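You operate a simulated robot arm through the tools that you are given. There is no shell and no other tool. Be economical: measure what you need, move in short steps, check, and stop when the job is done.

You run a simulated robot arm. Do the job below in one go: nothing can be reset, and whatever is moved stays where it is left.

JOB
Put things in order on the top of the landing table. At the end: two of the cedar blocks from the top of the landing table are on the green coaster; the silver tin is on the brown saucer; the white lavender bag stands where the clear water carafe stood; the clear water carafe is on the red coaster; whatever was shut is shut again. Leave all else as you found it, and nothing knocked over.
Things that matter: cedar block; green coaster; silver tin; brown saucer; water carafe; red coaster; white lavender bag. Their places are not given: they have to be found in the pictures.

The check looks at the end state, three seconds after you hand in, the way a careful person would. Anything else that was tipped, shoved, dropped, spilled or broken makes it a failure.

ROBOT AND FRAMES
A 6-joint arm with a two-finger parallel gripper, fixed in place. Base frame: the origin is at the foot of the arm, x ahead of it, y to its left, z up; the work surface is at about z = 76. Readings come in cm, degrees, newtons and seconds.
With the tool pointing down near the work surface it reaches from about 24 to 64 cm from the base axis. Its first joint turns from -66.0 to 66.0 degrees. Payload 2.7 kg.
The tool frame sits at the grasp point between the pads (the TCP): z along the fingers, y along the line on which they close. The tips reach 2.3 cm beyond it. Largest opening 9.4 cm; finger width 3.8, thickness 1; the body of the gripper, 5.4 by 9.6 cm, starts 3.9 cm behind the TCP.
Orientation is that of the tool frame in the base frame, as a unit quaternion [w, x, y, z]. With the fingers straight down and closing along the base's y, the tool's x points along the base's -x, its y along +y and its z along -z.

CONTROLS
- The arm moves only by the tool arm_command. Its arguments are lists of equal length, an entry for each row: "travel": the shift along the base's x, y, z in units of 100 mm (1.0 is 100 mm), a list of three; "angular": the turn, a rotation vector about the base's x, y, z in units of 60 degrees (1.0 is 60 degrees), a list of three; "grip": the gripper command, from -1 (fully open) to 1 (shut), values between in proportion. In form: {"travel": [[dx, dy, dz], ...], "angular": [[rx, ry, rz], ...], "grip": [grip, ...]}. A call has 1 to 8 rows; each row is the pose to reach, as a shift and turn from the pose commanded when the call began. A call with a number of a shift or a turn outside -1 to 1 is refused whole. A row lasts 0.2 s, in which the tool goes at most 5 cm and 8.6 degrees; a call with a longer step from one row to the next is refused whole, and so is a gripper value outside its range. Where a pose cannot be reached the arm comes as near as it can. A force on the tool above 40 N (or 10 N above the force at the start of the call, whichever is more), or a blocked arm, ends the call early, and 0.2 s more pass. Each finger travels about 4.5 cm/s and halts on what it meets, pressing with about 29 N; the grip force reading is that of the motor and also rises with nothing between the fingers. The clock runs only during rows and for 0.2 s after the last one: add rows that repeat a pose to give the fingers time. It gives the time, the measured TCP pose, the force on the tool (base axes), the opening and the grip force at its end, in the units of the frame above (readings bear some noise).
- Cameras (640 x 400 px; columns grow to the right, rows downward): "scene" is fixed at [8.82, -45.48, 138.68]; the picture's right is [0.55, -0.84, 0.00], its down [-0.60, -0.39, -0.70] and it looks along [0.59, 0.38, -0.71] (base axes); focal length 289 px, centre (320, 200). "wrist" rides on the gripper at [-3.9, 0, -4.4] in the tool frame; the picture's right is [0.00, -1.00, 0.00], its down [0.97, 0.00, -0.24] and it looks along [0.24, 0.00, 0.97] (tool axes); focal length 218 px, centre (320, 200).
- snapshot(camera): a new picture of that camera. It takes no simulated time.
- pixel_to_xyz(camera, pixels): for up to 12 pixels [column, row] of the newest picture of that camera ("zoom" is the newest enlarged one), the place [x, y, z] in the base frame of the surface seen there, good to about 0.2 cm. It takes no simulated time.
- enlarge(camera, box): a new picture of the part [left, top, right, bottom] of that camera's present view, enlarged. It takes no simulated time.
- finish_job(): hands the job in; it is judged then, once.

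Work in short steps. Measure before you move; look again where a grasp or a placing could have gone wrong, and mend it. You have 80 turns and 46 pictures in all, those below and enlarged ones among them. Open the gripper and draw the arm clear of the work before you hand the job in, unless the task says otherwise; then end with one line.

The tools are called after "Emit:" as a command line: name --argument value ..., lists and objects as JSON in quotes. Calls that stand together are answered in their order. arm_command: Moves the arm, as the interface text tells. Its arguments: {"type":"object","properties":{"travel":{"type":"array"},"angular":{"type":"array"},"grip":{"type":"array"}},"required":["travel","angular","grip"]} The other tools are called the same way: snapshot (camera) takes a picture; pixel_to_xyz (camera, pixels) gives the place of the surface under pixels of a picture; enlarge (camera, box) takes an enlarged picture of a part of a camera's view; finish_job () hands the job in.

At the start:

```text
t: 0.0
tcp_pos: [45.51, -0.32, 108.2]
tcp_rot: [0.001, -0.001, 1.0, -0.001]
wrist_force: [0.4, -0.2, -0.5]
width: 9.42
finger_force: 0.0
```

scene: 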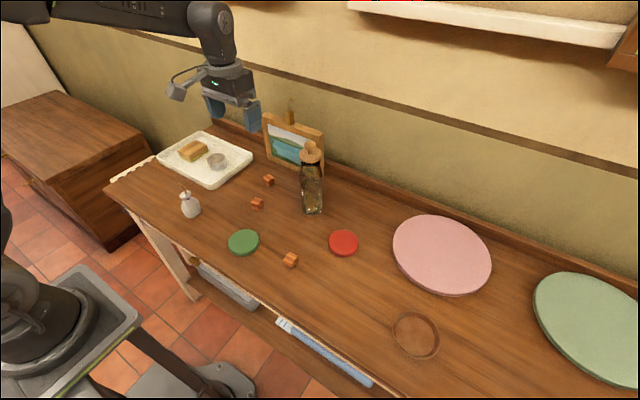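
wrist: 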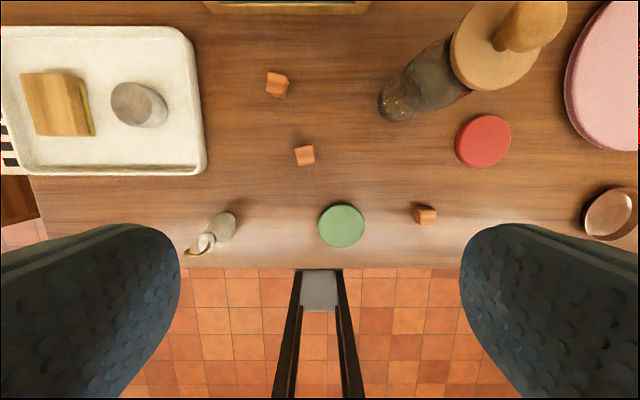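

The scene shows the blocks at about (268,180), (257,203), (290,260), the carafe at (312,180), the tin at (217,160) and the bag at (190,205). I'll enlarge for a better look before measuring.

Emit:
enlarge --camera "scene" --box '[150, 100, 370, 280]'

Emit:
pixel_to_xyz --camera "scene" --pixels '[[268, 178], [257, 201], [290, 257], [243, 242], [343, 242], [217, 157], [190, 209], [415, 338], [310, 152], [312, 210], [207, 175], [193, 150]]'

Emit:
pixel_to_xyz --camera "wrist" --pixels '[[277, 80], [304, 152], [425, 212], [342, 226], [483, 141], [135, 100], [222, 226], [612, 214], [525, 25], [480, 70], [60, 100], [395, 110]]'

```text
2.22 times, centred on (260, 190) of scene
```

zoom: 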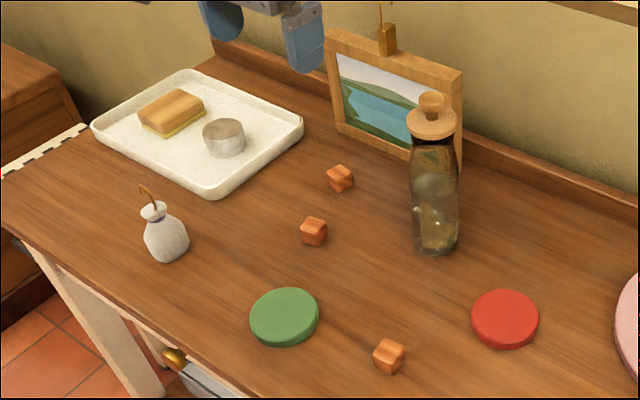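

```text
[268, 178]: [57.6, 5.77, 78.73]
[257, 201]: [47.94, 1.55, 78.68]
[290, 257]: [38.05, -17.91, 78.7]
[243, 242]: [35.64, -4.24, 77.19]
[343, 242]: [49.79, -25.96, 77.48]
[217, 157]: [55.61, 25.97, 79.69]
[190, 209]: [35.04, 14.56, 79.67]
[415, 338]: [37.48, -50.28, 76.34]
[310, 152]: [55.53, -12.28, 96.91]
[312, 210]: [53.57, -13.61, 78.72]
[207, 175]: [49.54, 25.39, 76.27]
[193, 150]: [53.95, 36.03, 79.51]
```

```text
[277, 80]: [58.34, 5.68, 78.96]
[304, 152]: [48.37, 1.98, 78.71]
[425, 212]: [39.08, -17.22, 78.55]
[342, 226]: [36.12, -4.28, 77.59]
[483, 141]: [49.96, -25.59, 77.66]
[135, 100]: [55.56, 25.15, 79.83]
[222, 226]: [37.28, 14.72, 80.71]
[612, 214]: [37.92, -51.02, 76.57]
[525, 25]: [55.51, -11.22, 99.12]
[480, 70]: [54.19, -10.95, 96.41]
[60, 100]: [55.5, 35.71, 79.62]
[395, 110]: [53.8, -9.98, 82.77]
```

Blocks are at roughly (58,5.7), (48.1,1.8) and (38.5,-17.4). The green coaster is at (36,-4.3). I'll enlarge the wrist view to read the block angles and the coaster size.

Emit:
enlarge --camera "wrist" --box '[260, 60, 460, 260]'

Emit:
enlarge --camera "scene" --box '[340, 260, 500, 390]'

Emit:
pixel_to_xyz --camera "wrist" --pixels '[[320, 226], [363, 226], [342, 206], [342, 244], [458, 141], [508, 141], [483, 118], [483, 163]]'

```text
2.00 times, centred on (360, 160) of wrist
```

zoom: 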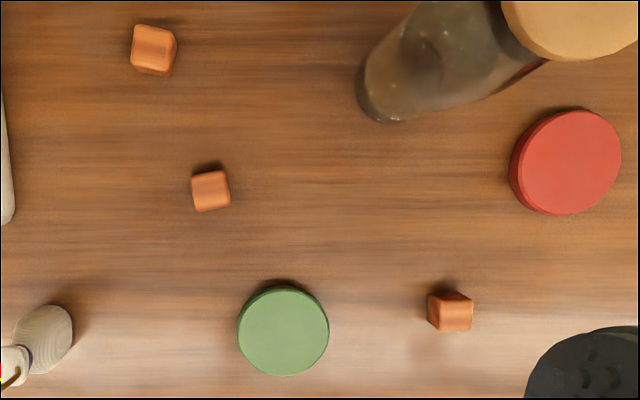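

```text
3.08 times, centred on (420, 325) of scene
```

zoom: 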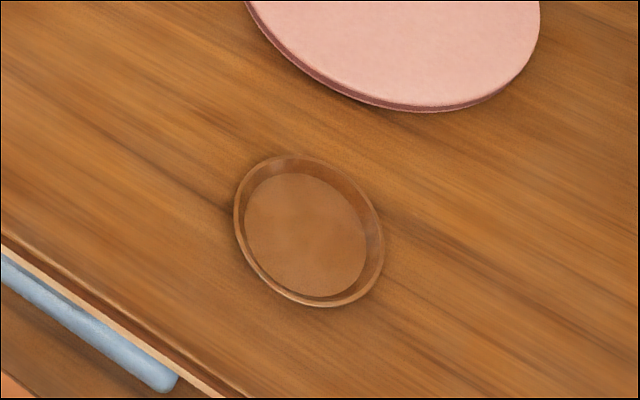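

```text
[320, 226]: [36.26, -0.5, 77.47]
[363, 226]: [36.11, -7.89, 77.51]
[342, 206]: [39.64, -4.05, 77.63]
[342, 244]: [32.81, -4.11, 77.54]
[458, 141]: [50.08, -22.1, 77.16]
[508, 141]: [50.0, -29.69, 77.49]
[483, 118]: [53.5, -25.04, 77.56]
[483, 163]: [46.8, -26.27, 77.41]
```

The green coaster is centred at (36.2,-4.2), about 7.4 cm across with its top at 77.5. Block B at (48.1,1.85) is roughly square to the base axes. I'll move above it and start down.

Emit:
arm_command --travel '[[0.1, 0.08, -0.4], [0.2, 0.16, -0.8], [0.26, 0.217, -1.0]]' --angular '[[0, 0, 0], [0, 0, 0], [0, 0, 0]]' --grip '[-1, -1, -1]'

Emit:
arm_command --travel '[[0, 0, -0.45], [0, 0, -0.9], [0, 0, -1.0]]' --angular '[[0, 0, 0], [0, 0, 0], [0, 0, 0]]' --grip '[-0.5, -0.3, -0.3]'

Emit:
snapshot --camera "wrist"

```text
t: 0.8
tcp_pos: [48.14, 1.92, 98.23]
tcp_rot: [0.0, -0.001, 1.0, 0.0]
wrist_force: [-0.4, -1.0, 0.1]
width: 9.38
finger_force: 0.0
```

```text
t: 1.6
tcp_pos: [48.12, 2.01, 88.21]
tcp_rot: [0.002, 0.0, 1.0, -0.001]
wrist_force: [0.3, -0.5, -0.3]
width: 6.13
finger_force: 0.0
```

```text
40 pictures are left
```

wrist: 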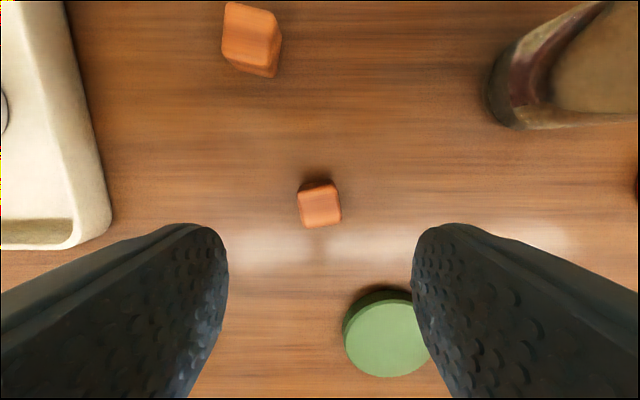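

The block sits centred between the fingers, yawed about 8°. I'll turn to match, descend to TCP z 78.7 and close.

Emit:
arm_command --travel '[[0, -0.01, -0.45], [0, -0.01, -0.85], [0, -0.01, -0.95], [0, -0.01, -0.95], [0, -0.01, -0.95], [0, -0.01, -0.95], [0, -0.01, -0.95]]' --angular '[[0, 0, 0.1], [0, 0, 0.13], [0, 0, 0.13], [0, 0, 0.13], [0, 0, 0.13], [0, 0, 0.13], [0, 0, 0.13]]' --grip '[-0.3, -0.3, -0.3, 1, 1, 1, 1]'

```text
t: 3.2
tcp_pos: [47.99, 1.61, 78.69]
tcp_rot: [0.0, -0.069, 0.998, -0.001]
wrist_force: [-0.4, -0.5, 0.1]
width: 2.65
finger_force: 28.6
```

The block is held at width 2.65. I'll lift it, carry it to (34.5,-4.2) and lower it onto the near half of the green coaster.

Emit:
arm_command --travel '[[0, 0, 0.3], [0, 0, 0.6], [-0.35, -0.15, 0.6], [-0.7, -0.3, 0.6]]' --angular '[[0, 0, 0], [0, 0, 0], [0, 0, -0.06], [0, 0, -0.13]]' --grip '[1, 1, 1, 1]'

Emit:
arm_command --travel '[[-0.35, -0.15, 0], [-0.66, -0.295, 0], [-0.66, -0.295, -0.3], [-0.66, -0.295, -0.43], [-0.66, -0.295, -0.44]]' --angular '[[0, 0, 0], [0, 0, 0], [0, 0, 0], [0, 0, 0], [0, 0, 0]]' --grip '[1, 1, 1, 1, 1]'

Emit:
snapshot --camera "wrist"

```text
t: 4.2
tcp_pos: [40.93, -1.13, 84.73]
tcp_rot: [0.002, 0.001, 1.0, -0.001]
wrist_force: [-0.6, -0.7, -0.4]
width: 2.65
finger_force: 28.6
```

```text
t: 5.4
tcp_pos: [34.46, -4.14, 80.36]
tcp_rot: [0.002, 0.001, 1.0, -0.001]
wrist_force: [-0.2, 0.8, 2.0]
width: 2.64
finger_force: 28.9
```

```text
39 pictures are left
```

wrist: 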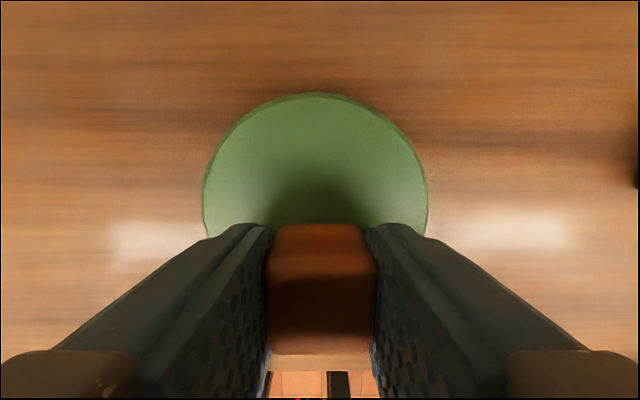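

Contact reads about 2 N, and the block sits at x≈34.5 on the coaster. I'll open, lift and head towards block C at (38.6,-17.4).

Emit:
arm_command --travel '[[0, 0, 0], [0, 0, 0], [0, 0, 0], [0, 0, 0.4], [0, 0, 0.8], [0.2, -0.4, 0.8], [0.3, -0.8, 0.8], [0.4, -1.0, 0.8]]' --angular '[[0, 0, 0], [0, 0, 0], [0, 0, 0], [0, 0, 0], [0, 0, 0], [0, 0, 0], [0, 0, 0], [0, 0, 0]]' --grip '[-0.2, -0.2, -0.2, -0.2, -0.2, -0.3, -0.3, -0.3]'

Emit:
arm_command --travel '[[0, -0.32, 0], [0, -0.32, 0]]' --angular '[[0, 0, 0], [0, 0, 0]]' --grip '[-0.3, -0.3]'

Emit:
snapshot --camera "wrist"

```text
t: 7.2
tcp_pos: [38.46, -14.27, 88.46]
tcp_rot: [0.001, 0.0, 1.0, 0.0]
wrist_force: [-1.2, -0.6, 0.1]
width: 6.14
finger_force: 0.0
```

```text
t: 7.8
tcp_pos: [38.45, -17.38, 88.38]
tcp_rot: [0.001, 0.0, 1.0, 0.0]
wrist_force: [0.5, -0.3, 0.6]
width: 6.12
finger_force: 0.0
```

```text
38 pictures are left
```

wrist: 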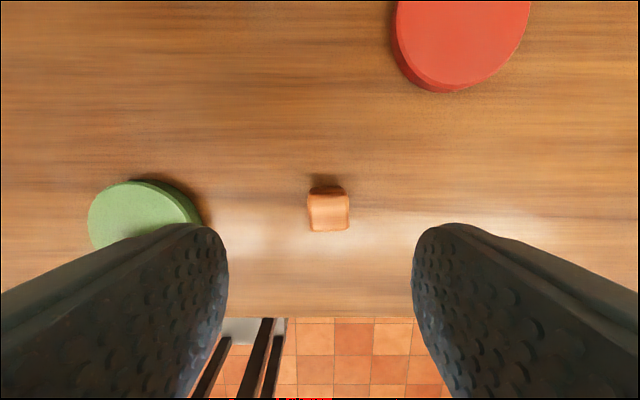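

The block sits slightly right of centre at (328,212). I'll measure it.

Emit:
pixel_to_xyz --camera "wrist" --pixels '[[328, 212], [310, 212], [347, 212], [328, 229]]'

```text
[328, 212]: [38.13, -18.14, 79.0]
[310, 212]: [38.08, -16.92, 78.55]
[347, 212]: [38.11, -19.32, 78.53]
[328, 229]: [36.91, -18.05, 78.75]
```

Block C is centred at (38.1,-18.0). I'll shift, descend and grasp.

Emit:
arm_command --travel '[[-0.03, -0.06, -0.45], [-0.03, -0.06, -0.88], [-0.03, -0.06, -0.97], [-0.03, -0.06, -0.97], [-0.03, -0.06, -0.97], [-0.03, -0.06, -0.97], [-0.03, -0.06, -0.97]]' --angular '[[0, 0, 0], [0, 0, 0], [0, 0, 0], [0, 0, 0], [0, 0, 0], [0, 0, 0], [0, 0, 0]]' --grip '[-0.3, -0.3, -0.3, 1, 1, 1, 1]'

```text
t: 9.4
tcp_pos: [38.28, -18.02, 78.64]
tcp_rot: [0.001, 0.0, 1.0, -0.001]
wrist_force: [0.5, -0.4, -0.2]
width: 2.65
finger_force: 28.9
```

It's held at 2.65. I'll lift it and carry it to (38.1,-4.2), on the far half of the green coaster.

Emit:
arm_command --travel '[[0, 0, 0.4], [0, 0, 0.75], [0, 0.4, 0.75], [0, 0.8, 0.75]]' --angular '[[0, 0, 0], [0, 0, 0], [0, 0, 0], [0, 0, 0]]' --grip '[1, 1, 1, 1]'

Emit:
arm_command --travel '[[-0.01, 0.4, 0], [-0.01, 0.58, 0], [-0.01, 0.58, 0]]' --angular '[[0, 0, 0], [0, 0, 0], [0, 0, 0]]' --grip '[1, 1, 1]'

Emit:
arm_command --travel '[[0, 0, -0.3], [0, 0, -0.54], [0, 0, -0.59], [0, 0, -0.59]]' --angular '[[0, 0, 0], [0, 0, 0], [0, 0, 0], [0, 0, 0]]' --grip '[1, 1, 1, 1]'

Emit:
enlarge --camera "scene" --box '[190, 190, 310, 290]'

```text
t: 10.4
tcp_pos: [38.15, -10.02, 86.15]
tcp_rot: [0.002, 0.0, 1.0, -0.001]
wrist_force: [-0.1, -0.2, -0.4]
width: 2.66
finger_force: 28.4
```

```text
t: 11.2
tcp_pos: [37.99, -4.22, 86.01]
tcp_rot: [0.002, 0.001, 1.0, 0.0]
wrist_force: [0.7, -0.6, -0.1]
width: 2.59
finger_force: 29.0
```

```text
t: 12.2
tcp_pos: [38.02, -4.2, 80.19]
tcp_rot: [0.001, 0.0, 1.0, -0.001]
wrist_force: [-1.4, 0.3, 5.1]
width: 2.66
finger_force: 28.9
```

```text
4.00 times, centred on (250, 240) of scene
```

zoom: 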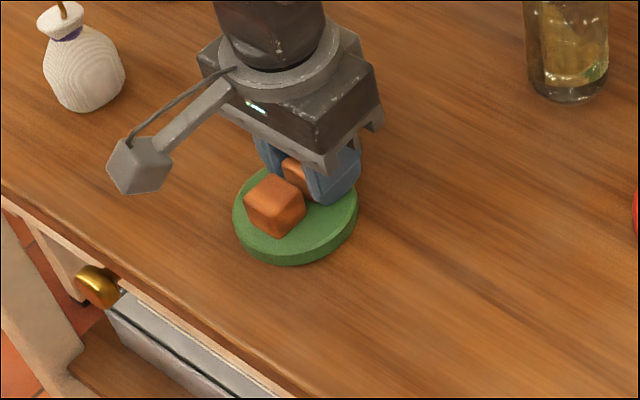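

Both blocks are on the coaster. I'll release, lift and head over the tray to the tin at about (55.5,25.5).

Emit:
arm_command --travel '[[0, 0, 0], [0, 0, 0], [0, 0, 0], [0, 0, 0.45], [0, 0, 0.9], [0.3, 0.3, 1.0], [0.6, 0.6, 1.0], [0.9, 0.9, 1.0]]' --angular '[[0, 0, 0], [0, 0, 0], [0, 0, 0], [0, 0, 0], [0, 0, 0], [0, 0, 0], [0, 0, 0], [0, 0, 0]]' --grip '[-0.2, -0.2, -0.2, -0.2, -0.2, -0.5, -0.8, -1]'

Emit:
arm_command --travel '[[0.2, 0.4, 0.2], [0.4, 0.8, 0.2], [0.6, 1.0, 0.2]]' --angular '[[0, 0, 0], [0, 0, 0], [0, 0, 0]]' --grip '[-1, -1, -1]'

Emit:
arm_command --travel '[[0.1, 0.4, 0], [0.2, 0.8, 0], [0.22, 1.0, 0], [0.22, 1.0, 0]]' --angular '[[0, 0, 0], [0, 0, 0], [0, 0, 0], [0, 0, 0]]' --grip '[-1, -1, -1, -1]'

Emit:
snapshot --camera "wrist"

Emit:
snapshot --camera "scene"

```text
t: 14.0
tcp_pos: [47.11, 5.0, 90.09]
tcp_rot: [0.001, 0.0, 1.0, -0.001]
wrist_force: [0.3, 0.7, 0.5]
width: 9.4
finger_force: 0.1
```

```text
t: 14.8
tcp_pos: [53.07, 14.79, 92.19]
tcp_rot: [0.001, 0.0, 1.0, -0.001]
wrist_force: [-0.1, -0.3, -0.1]
width: 9.39
finger_force: 0.1
```

```text
t: 15.8
tcp_pos: [55.31, 24.74, 92.14]
tcp_rot: [0.001, 0.001, 1.0, -0.001]
wrist_force: [-0.5, -0.5, -0.5]
width: 9.43
finger_force: 0.0
```

```text
36 pictures are left
```

wrist: 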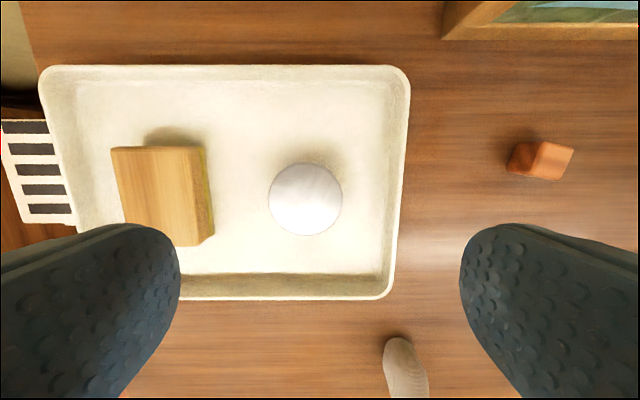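

```text
35 pictures are left
```

scene: 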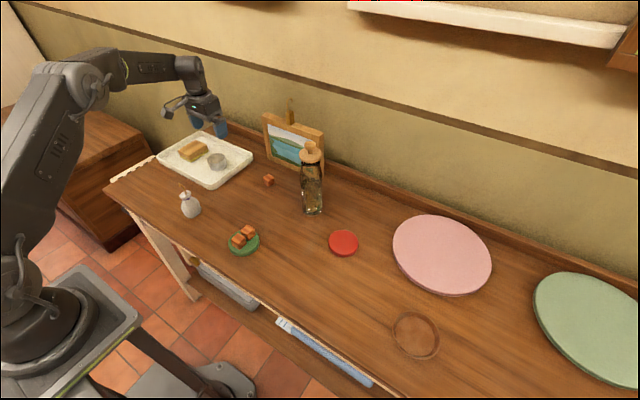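

Emit:
pixel_to_xyz --camera "wrist" --pixels '[[305, 200], [270, 200], [341, 200], [305, 167], [305, 233], [207, 200], [214, 238], [380, 250], [397, 200], [250, 250], [388, 200]]'

Emit:
pixel_to_xyz --camera "scene" --pixels '[[415, 335], [391, 334], [438, 336], [415, 313], [416, 359], [415, 325], [425, 345], [186, 198], [189, 213]]'

```text
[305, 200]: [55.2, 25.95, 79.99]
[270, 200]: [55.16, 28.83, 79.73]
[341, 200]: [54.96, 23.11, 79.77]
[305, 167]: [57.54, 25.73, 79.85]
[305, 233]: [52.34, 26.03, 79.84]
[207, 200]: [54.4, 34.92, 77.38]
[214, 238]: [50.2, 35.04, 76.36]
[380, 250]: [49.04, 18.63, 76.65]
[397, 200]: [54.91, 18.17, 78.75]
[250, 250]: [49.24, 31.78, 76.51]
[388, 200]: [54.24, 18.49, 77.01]
```

```text
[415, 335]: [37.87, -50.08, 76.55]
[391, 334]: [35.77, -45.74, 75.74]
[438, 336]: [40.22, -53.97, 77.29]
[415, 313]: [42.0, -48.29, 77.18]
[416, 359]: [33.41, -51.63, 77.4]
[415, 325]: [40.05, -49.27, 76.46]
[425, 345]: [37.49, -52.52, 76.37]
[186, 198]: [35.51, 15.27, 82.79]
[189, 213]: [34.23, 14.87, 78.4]
```

The tin is centred at (55.1,25.95), 5.7 cm across with its top at 79.85, and the saucer at about (37.7,-50.0) with its rim at 77.3. I'll grip the tin a little high, at TCP z 80.1, so the tips clear the saucer rim later.

Emit:
arm_command --travel '[[-0.01, 0.115, -0.4], [-0.01, 0.115, -0.7], [-0.01, 0.115, -0.7]]' --angular '[[0, 0, 0], [0, 0, 0], [0, 0, 0]]' --grip '[-1, -1, -1]'

Emit:
arm_command --travel '[[0, 0, -0.3], [0, 0, -0.51], [0, 0, -0.51], [0, 0, -0.51], [0, 0, -0.51], [0, 0, -0.51], [0, 0, -0.51]]' --angular '[[0, 0, 0], [0, 0, 0], [0, 0, 0], [0, 0, 0], [0, 0, 0], [0, 0, 0], [0, 0, 0]]' --grip '[-1, -1, -1, 1, 1, 1, 1]'

```text
t: 16.6
tcp_pos: [55.14, 26.07, 85.16]
tcp_rot: [0.002, 0.0, 1.0, -0.001]
wrist_force: [-0.2, 1.0, 0.2]
width: 9.42
finger_force: 0.0
```

```text
t: 18.2
tcp_pos: [55.16, 26.11, 80.06]
tcp_rot: [0.001, 0.0, 1.0, -0.001]
wrist_force: [0.1, -0.4, -0.3]
width: 5.9
finger_force: 29.0
```

The tin is held at 5.9. I'll lift it 10 cm and start carrying it in front of the carafe.

Emit:
arm_command --travel '[[0, 0, 0.3], [0, 0, 0.65], [0, 0, 1.0]]' --angular '[[0, 0, 0], [0, 0, 0], [0, 0, 0]]' --grip '[1, 1, 1]'

Emit:
arm_command --travel '[[-0.25, -0.3, 0], [-0.5, -0.65, 0], [-0.8, -1.0, 0]]' --angular '[[0, 0, 0], [0, 0, 0], [0, 0, 0]]' --grip '[1, 1, 1]'

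Emit:
arm_command --travel '[[-0.25, -0.3, 0], [-0.5, -0.65, 0], [-0.7, -1.0, 0]]' --angular '[[0, 0, 0], [0, 0, 0], [0, 0, 0]]' --grip '[1, 1, 1]'

Emit:
arm_command --travel '[[0, -0.3, 0], [0, -0.65, 0], [0, -1.0, 0]]' --angular '[[0, 0, 0], [0, 0, 0], [0, 0, 0]]' --grip '[1, 1, 1]'

```text
t: 19.0
tcp_pos: [55.17, 25.99, 90.23]
tcp_rot: [0.001, 0.001, 1.0, -0.001]
wrist_force: [-0.2, 0.1, -0.7]
width: 5.9
finger_force: 29.4
```

```text
t: 19.8
tcp_pos: [47.1, 16.03, 90.08]
tcp_rot: [0.003, 0.0, 1.0, 0.0]
wrist_force: [-0.7, 0.2, -1.1]
width: 5.92
finger_force: 29.0
```

```text
t: 20.6
tcp_pos: [39.93, 6.0, 90.0]
tcp_rot: [0.0, -0.001, 1.0, -0.001]
wrist_force: [-0.2, 0.2, -0.7]
width: 5.88
finger_force: 28.8
```

```text
t: 21.4
tcp_pos: [40.12, -4.1, 90.08]
tcp_rot: [0.001, -0.001, 1.0, -0.001]
wrist_force: [1.4, -0.3, -0.4]
width: 5.87
finger_force: 28.8
```

The tin is still held at 5.9, at (40.1,-4.1). I'll carry on towards the saucer.

Emit:
arm_command --travel '[[0, -0.35, 0], [0, -0.65, 0], [0, -1.0, 0]]' --angular '[[0, 0, 0], [0, 0, 0], [0, 0, 0]]' --grip '[1, 1, 1]'

Emit:
arm_command --travel '[[0, -0.35, 0], [0, -0.65, 0], [0, -1.0, 0]]' --angular '[[0, 0, 0], [0, 0, 0], [0, 0, 0]]' --grip '[1, 1, 1]'

Emit:
arm_command --travel '[[0, -0.35, 0], [0, -0.65, 0], [0, -1.0, 0]]' --angular '[[0, 0, 0], [0, 0, 0], [0, 0, 0]]' --grip '[1, 1, 1]'

Emit:
arm_command --travel '[[-0.1, -0.35, 0], [-0.2, -0.65, 0], [-0.24, -1.0, 0]]' --angular '[[0, 0, 0], [0, 0, 0], [0, 0, 0]]' --grip '[1, 1, 1]'

Emit:
snapshot --camera "wrist"

```text
t: 22.2
tcp_pos: [40.15, -14.07, 90.28]
tcp_rot: [0.002, -0.001, 1.0, 0.0]
wrist_force: [0.5, 0.0, -0.8]
width: 5.91
finger_force: 29.4
```

```text
t: 23.0
tcp_pos: [40.17, -23.96, 90.18]
tcp_rot: [0.001, 0.001, 1.0, -0.001]
wrist_force: [0.2, -0.3, -1.2]
width: 5.87
finger_force: 29.1
```

```text
t: 23.8
tcp_pos: [40.18, -33.96, 90.02]
tcp_rot: [0.0, 0.0, 1.0, -0.001]
wrist_force: [-0.7, -0.7, -1.3]
width: 5.9
finger_force: 28.8
```

```text
t: 24.6
tcp_pos: [37.79, -43.87, 90.05]
tcp_rot: [0.001, 0.0, 1.0, -0.001]
wrist_force: [0.3, 0.3, -0.8]
width: 5.89
finger_force: 28.6
```

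```text
34 pictures are left
```

wrist: 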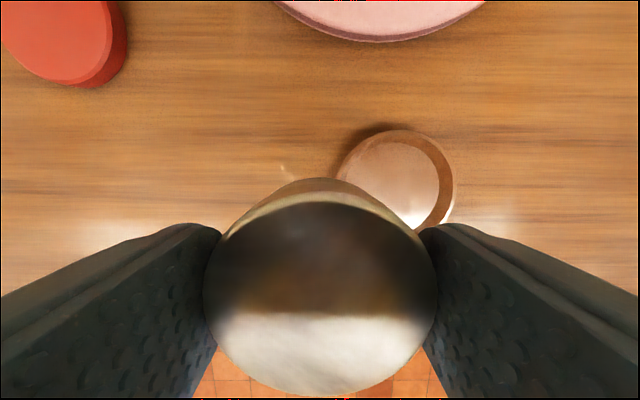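

The saucer is visible past the tin, around (395,180). I'll measure its rim and floor.

Emit:
pixel_to_xyz --camera "wrist" --pixels '[[453, 178], [400, 131], [400, 160], [390, 180], [437, 180], [440, 215], [445, 150], [340, 165], [348, 170]]'

Emit:
pixel_to_xyz --camera "scene" --pixels '[[394, 325], [437, 345], [430, 318], [400, 350], [415, 314], [417, 358], [437, 332]]'

Emit:
enlarge --camera "scene" --box '[360, 270, 480, 370]'

```text
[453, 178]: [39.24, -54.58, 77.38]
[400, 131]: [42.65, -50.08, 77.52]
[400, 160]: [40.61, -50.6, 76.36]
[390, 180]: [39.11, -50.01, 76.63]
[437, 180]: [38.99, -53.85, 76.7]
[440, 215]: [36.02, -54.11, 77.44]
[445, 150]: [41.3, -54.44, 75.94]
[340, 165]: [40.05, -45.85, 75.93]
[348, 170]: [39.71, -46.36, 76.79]
```

```text
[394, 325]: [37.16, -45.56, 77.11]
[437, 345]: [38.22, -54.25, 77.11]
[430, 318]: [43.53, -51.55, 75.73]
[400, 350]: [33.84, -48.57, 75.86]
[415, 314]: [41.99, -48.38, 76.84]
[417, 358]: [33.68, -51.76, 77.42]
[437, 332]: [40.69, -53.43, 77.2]
```

```text
4.00 times, centred on (420, 320) of scene
```

zoom: 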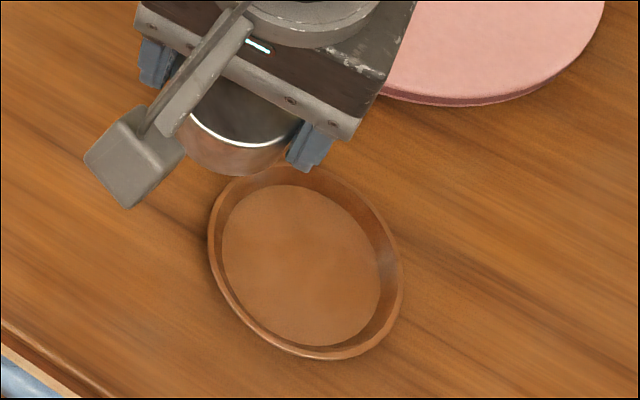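

The saucer centre comes out at (38.0,-50.1) with the floor at 76.45. I'll move above it and come down to 2 cm short.

Emit:
arm_command --travel '[[0.02, -0.3, 0], [0.03, -0.615, 0], [0.03, -0.615, -0.3], [0.03, -0.615, -0.6], [0.03, -0.615, -0.8], [0.03, -0.615, -0.8]]' --angular '[[0, 0, 0], [0, 0, 0], [0, 0, 0], [0, 0, 0], [0, 0, 0], [0, 0, 0]]' --grip '[1, 1, 1, 1, 1, 1]'

Emit:
snapshot --camera "wrist"

Emit:
enlarge --camera "scene" --box '[360, 270, 480, 370]'

```text
t: 26.0
tcp_pos: [38.01, -50.18, 82.02]
tcp_rot: [0.002, 0.0, 1.0, 0.0]
wrist_force: [-0.1, 1.2, -0.8]
width: 5.88
finger_force: 28.6
```

```text
32 pictures are left
```

wrist: 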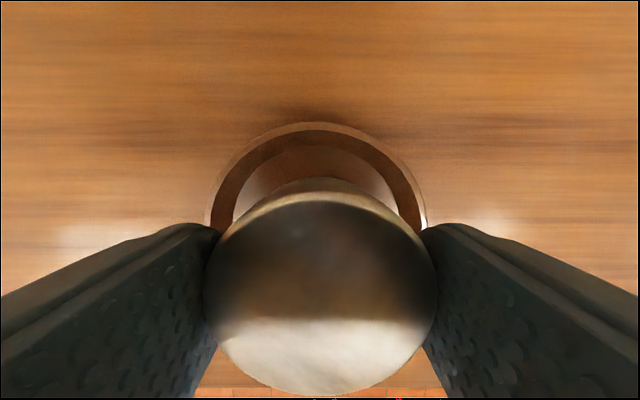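

```text
4.00 times, centred on (420, 320) of scene
```

zoom: 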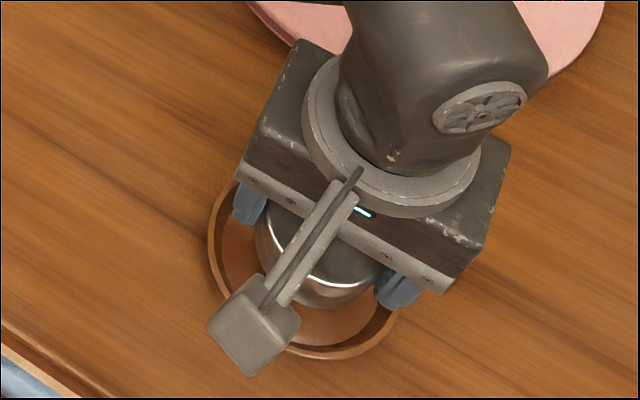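

The tin is centred over the saucer. I'll lower it gently.

Emit:
arm_command --travel '[[0, 0, -0.1], [0, 0, -0.15], [0, 0, -0.18], [0, 0, -0.2], [0, 0, -0.2]]' --angular '[[0, 0, 0], [0, 0, 0], [0, 0, 0], [0, 0, 0], [0, 0, 0]]' --grip '[1, 1, 1, 1, 1]'

```text
t: 27.2
tcp_pos: [38.1, -50.23, 80.16]
tcp_rot: [0.002, 0.0, 1.0, -0.001]
wrist_force: [-0.8, 0.4, 5.8]
width: 5.89
finger_force: 29.2
```

Contact reads about 6 N, so the tin is resting on the saucer. I'll release and lift, with the tips clear of the rim.

Emit:
arm_command --travel '[[0, 0, 0], [0, 0, 0], [0, 0, 0.0], [0, 0, 0.4], [0, 0, 0.8], [0, 0.3, 1.0], [0, 0.7, 1.0], [0, 1.0, 1.0]]' --angular '[[0, 0, 0], [0, 0, 0], [0, 0, 0], [0, 0, 0], [0, 0, 0], [0, 0, 0], [0, 0, 0], [0, 0, 0]]' --grip '[-0.6, -0.6, -0.6, -0.6, -0.6, -1, -1, -1]'

Emit:
enlarge --camera "scene" --box '[360, 270, 480, 370]'

```text
t: 29.0
tcp_pos: [38.07, -40.18, 90.18]
tcp_rot: [0.002, 0.001, 1.0, 0.0]
wrist_force: [0.7, 0.7, 0.2]
width: 9.42
finger_force: 0.1
```

```text
4.00 times, centred on (420, 320) of scene
```

zoom: 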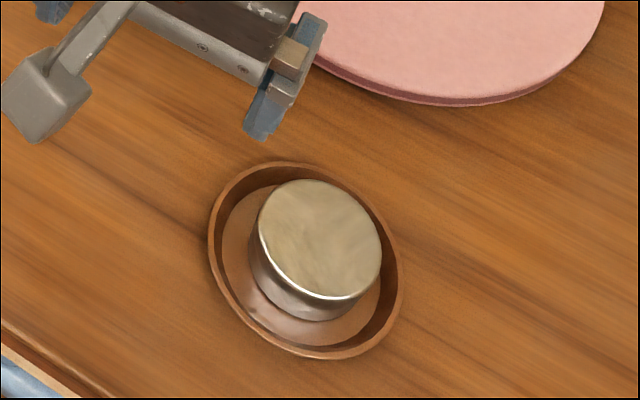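

The tin sits well on the saucer. Now the carafe: I'll enlarge the view and measure its outline.

Emit:
enlarge --camera "scene" --box '[248, 130, 368, 230]'

Emit:
pixel_to_xyz --camera "zoom" --pixels '[[254, 140], [254, 200], [254, 260], [254, 310], [215, 260], [290, 260], [220, 310], [290, 310], [250, 60], [215, 105], [290, 105], [256, 340]]'

```text
4.00 times, centred on (308, 180) of scene
```

zoom: 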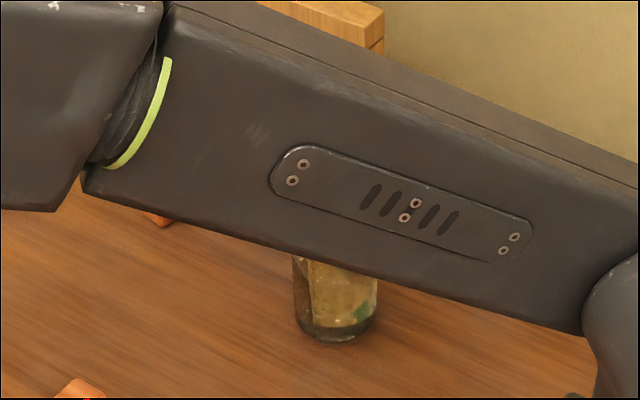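

```text
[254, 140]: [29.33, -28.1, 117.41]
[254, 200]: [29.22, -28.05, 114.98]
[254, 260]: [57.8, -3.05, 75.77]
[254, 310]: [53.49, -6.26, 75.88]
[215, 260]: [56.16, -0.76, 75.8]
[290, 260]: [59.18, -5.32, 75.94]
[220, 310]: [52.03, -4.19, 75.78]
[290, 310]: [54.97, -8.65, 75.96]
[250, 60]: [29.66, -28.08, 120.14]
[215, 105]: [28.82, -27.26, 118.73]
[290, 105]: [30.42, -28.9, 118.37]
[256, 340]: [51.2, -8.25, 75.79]
```

The arm hides the carafe. I'll swing back to about (40,-10,100) while tilting the tool to horizontal, pointing along +x, for a side grasp.

Emit:
arm_command --travel '[[0, 0.15, 0.2], [0, 0.3, 0.4], [0, 0.5, 0.6], [0, 0.7, 0.8], [0, 0.85, 0.9], [0, 1.0, 1.0]]' --angular '[[0, -0.125, 0], [0, -0.25, 0], [0, -0.375, 0], [0, -0.5, 0], [0, -0.625, 0], [0, -0.75, 0]]' --grip '[-1, -1, -1, -1, -1, -1]'

Emit:
arm_command --travel '[[0, 0.15, 0], [0, 0.3, 0], [0, 0.5, 0], [0, 0.7, 0], [0, 0.85, 0], [0, 1.0, 0]]' --angular '[[0, -0.125, 0], [0, -0.25, 0], [0, -0.375, 0], [0, -0.5, 0], [0, -0.625, 0], [0, -0.75, 0]]' --grip '[-1, -1, -1, -1, -1, -1]'

Emit:
snapshot --camera "wrist"

Emit:
snapshot --camera "scene"

```text
t: 30.4
tcp_pos: [38.13, -30.09, 100.12]
tcp_rot: [0.385, 0.0, 0.923, -0.001]
wrist_force: [0.4, 0.3, 0.4]
width: 9.41
finger_force: 0.1
```

```text
t: 31.8
tcp_pos: [38.08, -20.42, 100.2]
tcp_rot: [0.709, 0.001, 0.705, -0.001]
wrist_force: [-0.2, 0.6, 0.0]
width: 9.39
finger_force: 0.1
```

```text
28 pictures are left
```

wrist: 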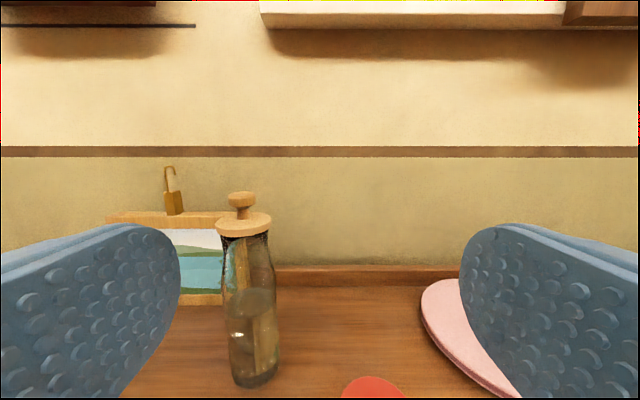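

```text
27 pictures are left
```

scene: 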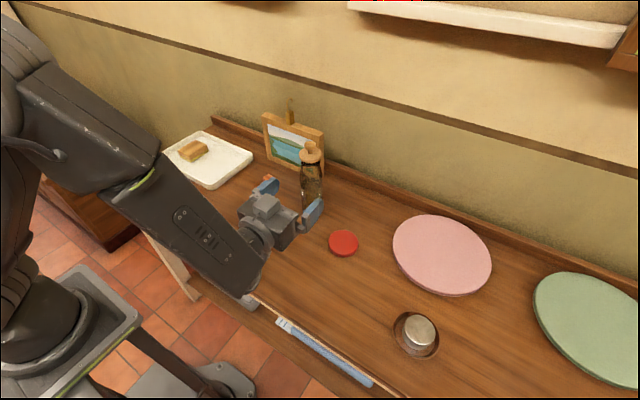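

The tool is horizontal and the wrist view shows the carafe at columns 225–278. I'll measure it from here.

Emit:
pixel_to_xyz --camera "wrist" --pixels '[[252, 320], [229, 330], [277, 330], [252, 290], [224, 290], [274, 290], [250, 250], [252, 384], [244, 222], [242, 198], [252, 365], [295, 345]]'

```text
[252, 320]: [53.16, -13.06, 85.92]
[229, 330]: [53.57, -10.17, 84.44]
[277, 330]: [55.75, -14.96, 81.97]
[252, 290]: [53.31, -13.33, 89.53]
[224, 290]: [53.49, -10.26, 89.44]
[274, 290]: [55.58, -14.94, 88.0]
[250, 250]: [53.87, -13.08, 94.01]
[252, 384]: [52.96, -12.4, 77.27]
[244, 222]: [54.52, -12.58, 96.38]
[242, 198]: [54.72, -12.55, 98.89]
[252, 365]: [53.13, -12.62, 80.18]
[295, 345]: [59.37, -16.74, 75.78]
```

The carafe's axis is at (55.7,-12.6) with radius about 2.75. I'll check the frame behind it for fingertip clearance.

Emit:
pixel_to_xyz --camera "wrist" --pixels '[[200, 299], [205, 260], [200, 222], [150, 217], [240, 330], [215, 302], [220, 305], [190, 318]]'

Emit:
arm_command --travel '[[0, 0.3, -0.3], [0, 0.6, -0.6], [0, 0.782, -0.9], [0, 0.782, -1.0]]' --angular '[[0, 0, 0], [0, 0, 0], [0, 0, 0], [0, 0, 0]]' --grip '[-1, -1, -1, -1]'

Emit:
snapshot --camera "wrist"

Emit:
snapshot --camera "scene"

```text
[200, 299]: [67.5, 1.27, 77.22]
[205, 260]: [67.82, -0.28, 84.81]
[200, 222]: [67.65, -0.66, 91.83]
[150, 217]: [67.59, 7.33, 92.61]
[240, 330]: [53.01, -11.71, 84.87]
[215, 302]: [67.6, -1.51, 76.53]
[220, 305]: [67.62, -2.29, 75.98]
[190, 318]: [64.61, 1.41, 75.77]
```

```text
t: 32.8
tcp_pos: [40.21, -16.28, 96.17]
tcp_rot: [0.707, 0.002, 0.707, 0.003]
wrist_force: [0.3, 0.2, -0.4]
width: 9.4
finger_force: 0.1
out of reach, approached as far as the arm can: row 2, 3, 4
```

```text
26 pictures are left
```

wrist: 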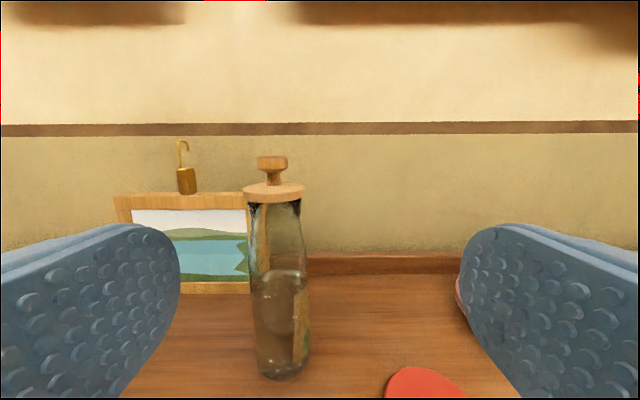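

```text
25 pictures are left
```

scene: 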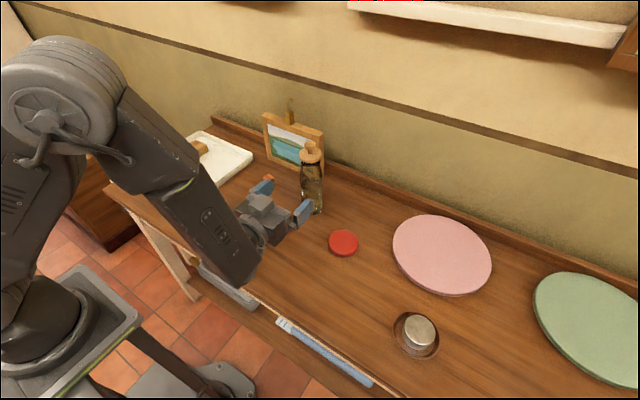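

The frame is well back at x≈67. The last pose was too close to the base to reach, so I'll move out in x, still short of the carafe.

Emit:
arm_command --travel '[[0.2, 0, 0], [0.4, 0, 0], [0.6, 0, 0], [0.6, 0, 0], [0.6, 0, 0]]' --angular '[[0, 0, 0], [0, 0, 0], [0, 0, 0], [0, 0, 0], [0, 0, 0]]' --grip '[-1, -1, -1, -1, -1]'

```text
t: 34.0
tcp_pos: [46.26, -16.35, 96.26]
tcp_rot: [0.708, 0.0, 0.707, 0.0]
wrist_force: [-0.5, 0.3, 1.0]
width: 9.38
finger_force: 0.1
```

The base pose resets to where the arm stopped, now (46.3,-16.35,96.3). I'll align y with the carafe and lower to z 88 at x=47.5.

Emit:
arm_command --travel '[[0.12, 0.2, 0], [0.12, 0.375, -0.2], [0.12, 0.375, -0.5], [0.12, 0.375, -0.8], [0.12, 0.375, -0.83]]' --angular '[[0, 0, 0], [0, 0, 0], [0, 0, 0], [0, 0, 0], [0, 0, 0]]' --grip '[-1, -1, -1, -1, -1]'

Emit:
snapshot --camera "wrist"

Emit:
snapshot --camera "scene"

```text
t: 35.2
tcp_pos: [49.27, -14.42, 89.46]
tcp_rot: [0.707, 0.004, 0.707, 0.009]
wrist_force: [-0.2, 0.4, -0.2]
width: 9.4
finger_force: 0.1
out of reach, approached as far as the arm can: row 3, 4, 5
```

```text
24 pictures are left
```

wrist: 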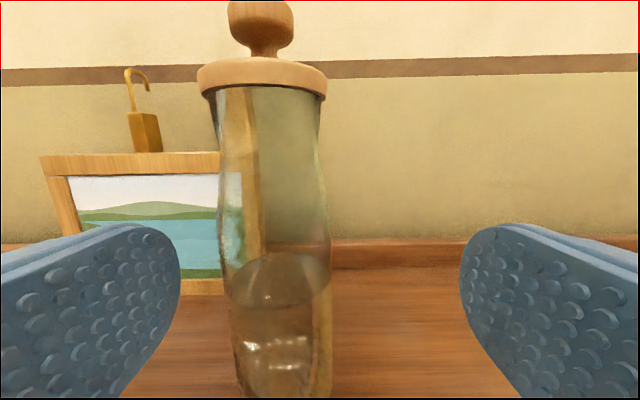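

```text
23 pictures are left
```

scene: 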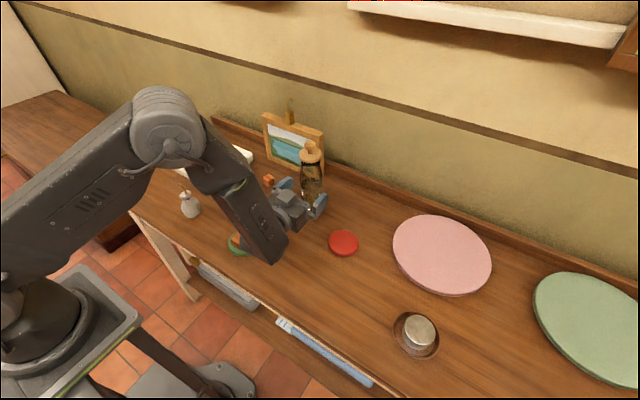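

That's at the arm's inner limit, but farther out should be easier. I'll raise slightly and align y to -12.6, then check before going forward.

Emit:
arm_command --travel '[[0, 0, 0.12], [0, 0.1, 0.12], [0, 0.182, 0.12], [0, 0.182, 0.12]]' --angular '[[0, 0, 0], [0, 0, 0], [0, 0, 0], [0, 0, 0]]' --grip '[-1, -1, -1, -1]'

Emit:
snapshot --camera "wrist"

```text
t: 36.2
tcp_pos: [50.06, -13.48, 91.4]
tcp_rot: [0.707, 0.003, 0.707, 0.004]
wrist_force: [-0.3, -0.4, 0.2]
width: 9.4
finger_force: 0.0
out of reach, approached as far as the arm can: row 2, 3, 4
```

```text
22 pictures are left
```

wrist: 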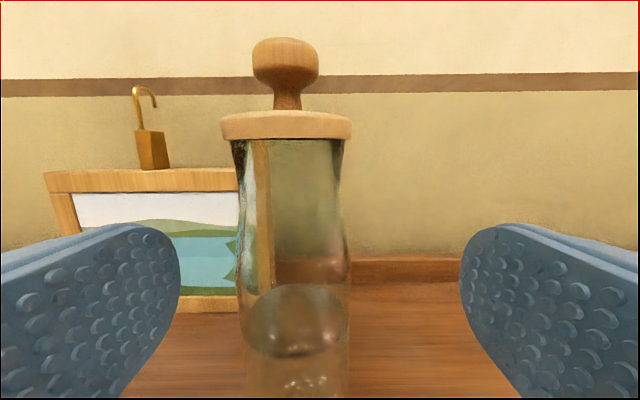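

The carafe fits between the fingers with over 1 cm to spare. I'll move forward, then align y and lower to about z 89.

Emit:
arm_command --travel '[[0.15, 0, 0], [0.3, 0, 0], [0.4, 0.05, 0], [0.5, 0.088, 0], [0.5, 0.088, 0]]' --angular '[[0, 0, 0], [0, 0, 0], [0, 0, 0], [0, 0, 0], [0, 0, 0]]' --grip '[-1, -1, -1, -1, -1]'

Emit:
arm_command --travel '[[0, 0, -0.1], [0, 0, -0.2], [0, 0, -0.3], [0, 0, -0.3]]' --angular '[[0, 0, 0], [0, 0, 0], [0, 0, 0], [0, 0, 0]]' --grip '[-1, -1, -1, -1]'

Emit:
snapshot --camera "wrist"

```text
t: 37.4
tcp_pos: [55.02, -12.56, 91.35]
tcp_rot: [0.708, 0.0, 0.706, 0.0]
wrist_force: [0.1, 0.1, 0.0]
width: 9.43
finger_force: 0.1
```

```text
t: 38.4
tcp_pos: [54.97, -12.55, 88.33]
tcp_rot: [0.708, 0.001, 0.706, -0.001]
wrist_force: [0.2, -0.5, -0.8]
width: 9.38
finger_force: 0.1
```

```text
21 pictures are left
```

wrist: 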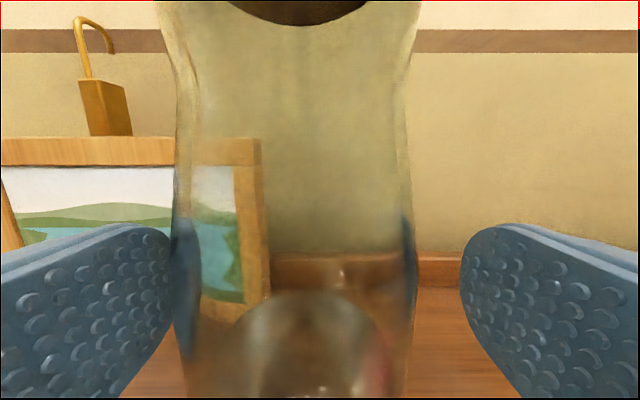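

The carafe appears slightly left of centre, with its outline at columns 175–408. I'll shift +0.4 cm in y, narrow the fingers to about 7 cm and look again.

Emit:
arm_command --travel '[[0.03, 0.04, 0], [0.05, 0.04, 0], [0.05, 0.04, 0]]' --angular '[[0, 0, 0], [0, 0, 0], [0, 0, 0]]' --grip '[-1, -0.5, -0.5]'

Emit:
snapshot --camera "wrist"

```text
t: 39.2
tcp_pos: [55.44, -12.17, 88.36]
tcp_rot: [0.707, 0.001, 0.707, -0.001]
wrist_force: [-0.5, 0.6, -0.7]
width: 7.06
finger_force: 0.0
```

```text
20 pictures are left
```

wrist: 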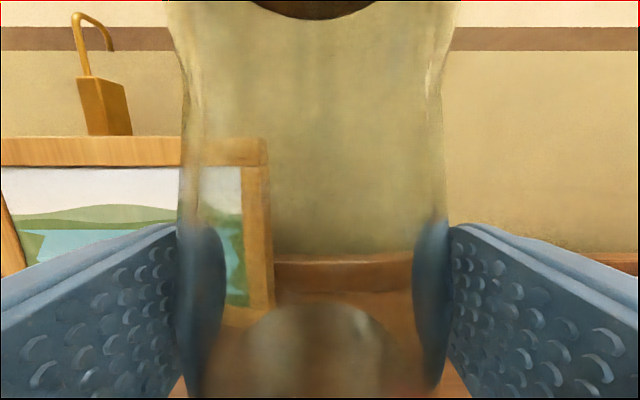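

It's nearly centred now, at columns 180–442. I'll nudge +0.12 and close on the body.

Emit:
arm_command --travel '[[0, 0.012, 0], [0, 0.012, 0], [0, 0.012, 0], [0, 0.012, 0], [0, 0.012, 0]]' --angular '[[0, 0, 0], [0, 0, 0], [0, 0, 0], [0, 0, 0], [0, 0, 0]]' --grip '[-0.4, -0.3, 1, 1, 1]'

Emit:
enlarge --camera "scene" --box '[248, 130, 368, 230]'

```text
t: 40.4
tcp_pos: [55.51, -11.99, 88.46]
tcp_rot: [0.707, 0.001, 0.707, -0.001]
wrist_force: [0.0, 0.0, -0.8]
width: 5.91
finger_force: 29.0
```

```text
4.00 times, centred on (308, 180) of scene
```

zoom: 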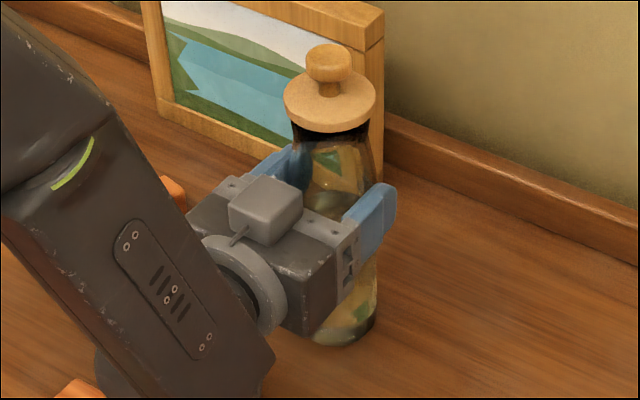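

The carafe is gripped at 5.91. I noted its original spot as about (55.95,-12.0). I'll lift it 4 cm and check that it comes along.

Emit:
arm_command --travel '[[0, 0, 0.1], [0, 0, 0.2], [0, 0, 0.3], [0, 0, 0.4], [0, 0, 0.4]]' --angular '[[0, 0, 0], [0, 0, 0], [0, 0, 0], [0, 0, 0], [0, 0, 0]]' --grip '[1, 1, 1, 1, 1]'

Emit:
enlarge --camera "scene" --box '[248, 130, 368, 230]'

```text
t: 41.6
tcp_pos: [55.41, -12.09, 92.3]
tcp_rot: [0.707, 0.0, 0.707, 0.0]
wrist_force: [0.3, 0.4, -4.6]
width: 5.94
finger_force: 28.9
```

```text
4.00 times, centred on (308, 180) of scene
```

zoom: 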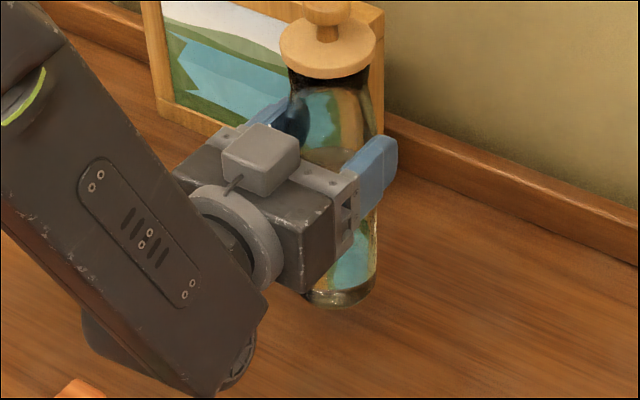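

The carafe lifts upright, about 4.6 N. I'll carry it to above the red coaster, TCP (49.7,-25.85).

Emit:
arm_command --travel '[[-0.1, -0.25, 0], [-0.2, -0.5, 0], [-0.3, -0.75, 0], [-0.4, -1.0, 0]]' --angular '[[0, 0, 0], [0, 0, 0], [0, 0, 0], [0, 0, 0]]' --grip '[1, 1, 1, 1]'

Emit:
arm_command --travel '[[-0.1, -0.2, 0], [-0.18, -0.385, 0], [-0.18, -0.385, 0], [-0.18, -0.385, 0]]' --angular '[[0, 0, 0], [0, 0, 0], [0, 0, 0], [0, 0, 0]]' --grip '[1, 1, 1, 1]'

Emit:
enlarge --camera "scene" --box '[283, 175, 403, 275]'

```text
t: 42.6
tcp_pos: [51.43, -22.0, 92.34]
tcp_rot: [0.707, 0.0, 0.707, 0.0]
wrist_force: [0.4, 0.3, -4.6]
width: 5.93
finger_force: 28.8
```

```text
t: 43.6
tcp_pos: [49.67, -25.8, 92.44]
tcp_rot: [0.708, 0.002, 0.706, -0.002]
wrist_force: [0.4, -0.6, -3.9]
width: 5.93
finger_force: 29.0
```

```text
4.00 times, centred on (343, 225) of scene
```

zoom: 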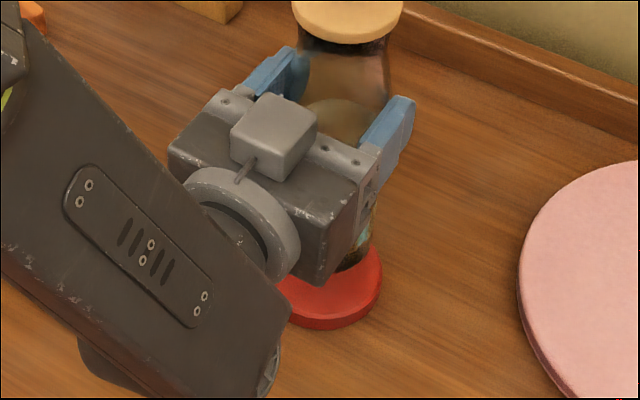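

The carafe lines up with the coaster, its right edge at column 372 against 382 for the coaster. I'll lower it gently.

Emit:
arm_command --travel '[[0, 0, -0.08], [0, 0, -0.15], [0, 0, -0.2], [0, 0, -0.22], [0, 0, -0.235], [0, 0, -0.245], [0, 0, -0.245]]' --angular '[[0, 0, 0], [0, 0, 0], [0, 0, 0], [0, 0, 0], [0, 0, 0], [0, 0, 0], [0, 0, 0]]' --grip '[1, 1, 1, 1, 1, 1, 1]'

Emit:
enlarge --camera "scene" --box '[283, 175, 403, 275]'

```text
t: 45.2
tcp_pos: [49.49, -25.87, 89.88]
tcp_rot: [0.708, 0.001, 0.706, -0.001]
wrist_force: [-0.6, 0.8, 0.0]
width: 5.94
finger_force: 28.9
```

```text
4.00 times, centred on (343, 225) of scene
```

zoom: 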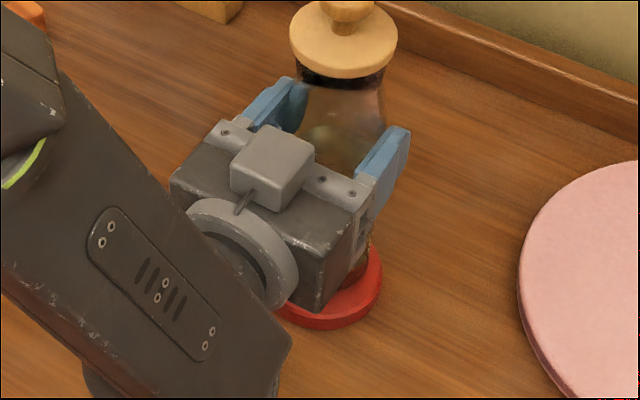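

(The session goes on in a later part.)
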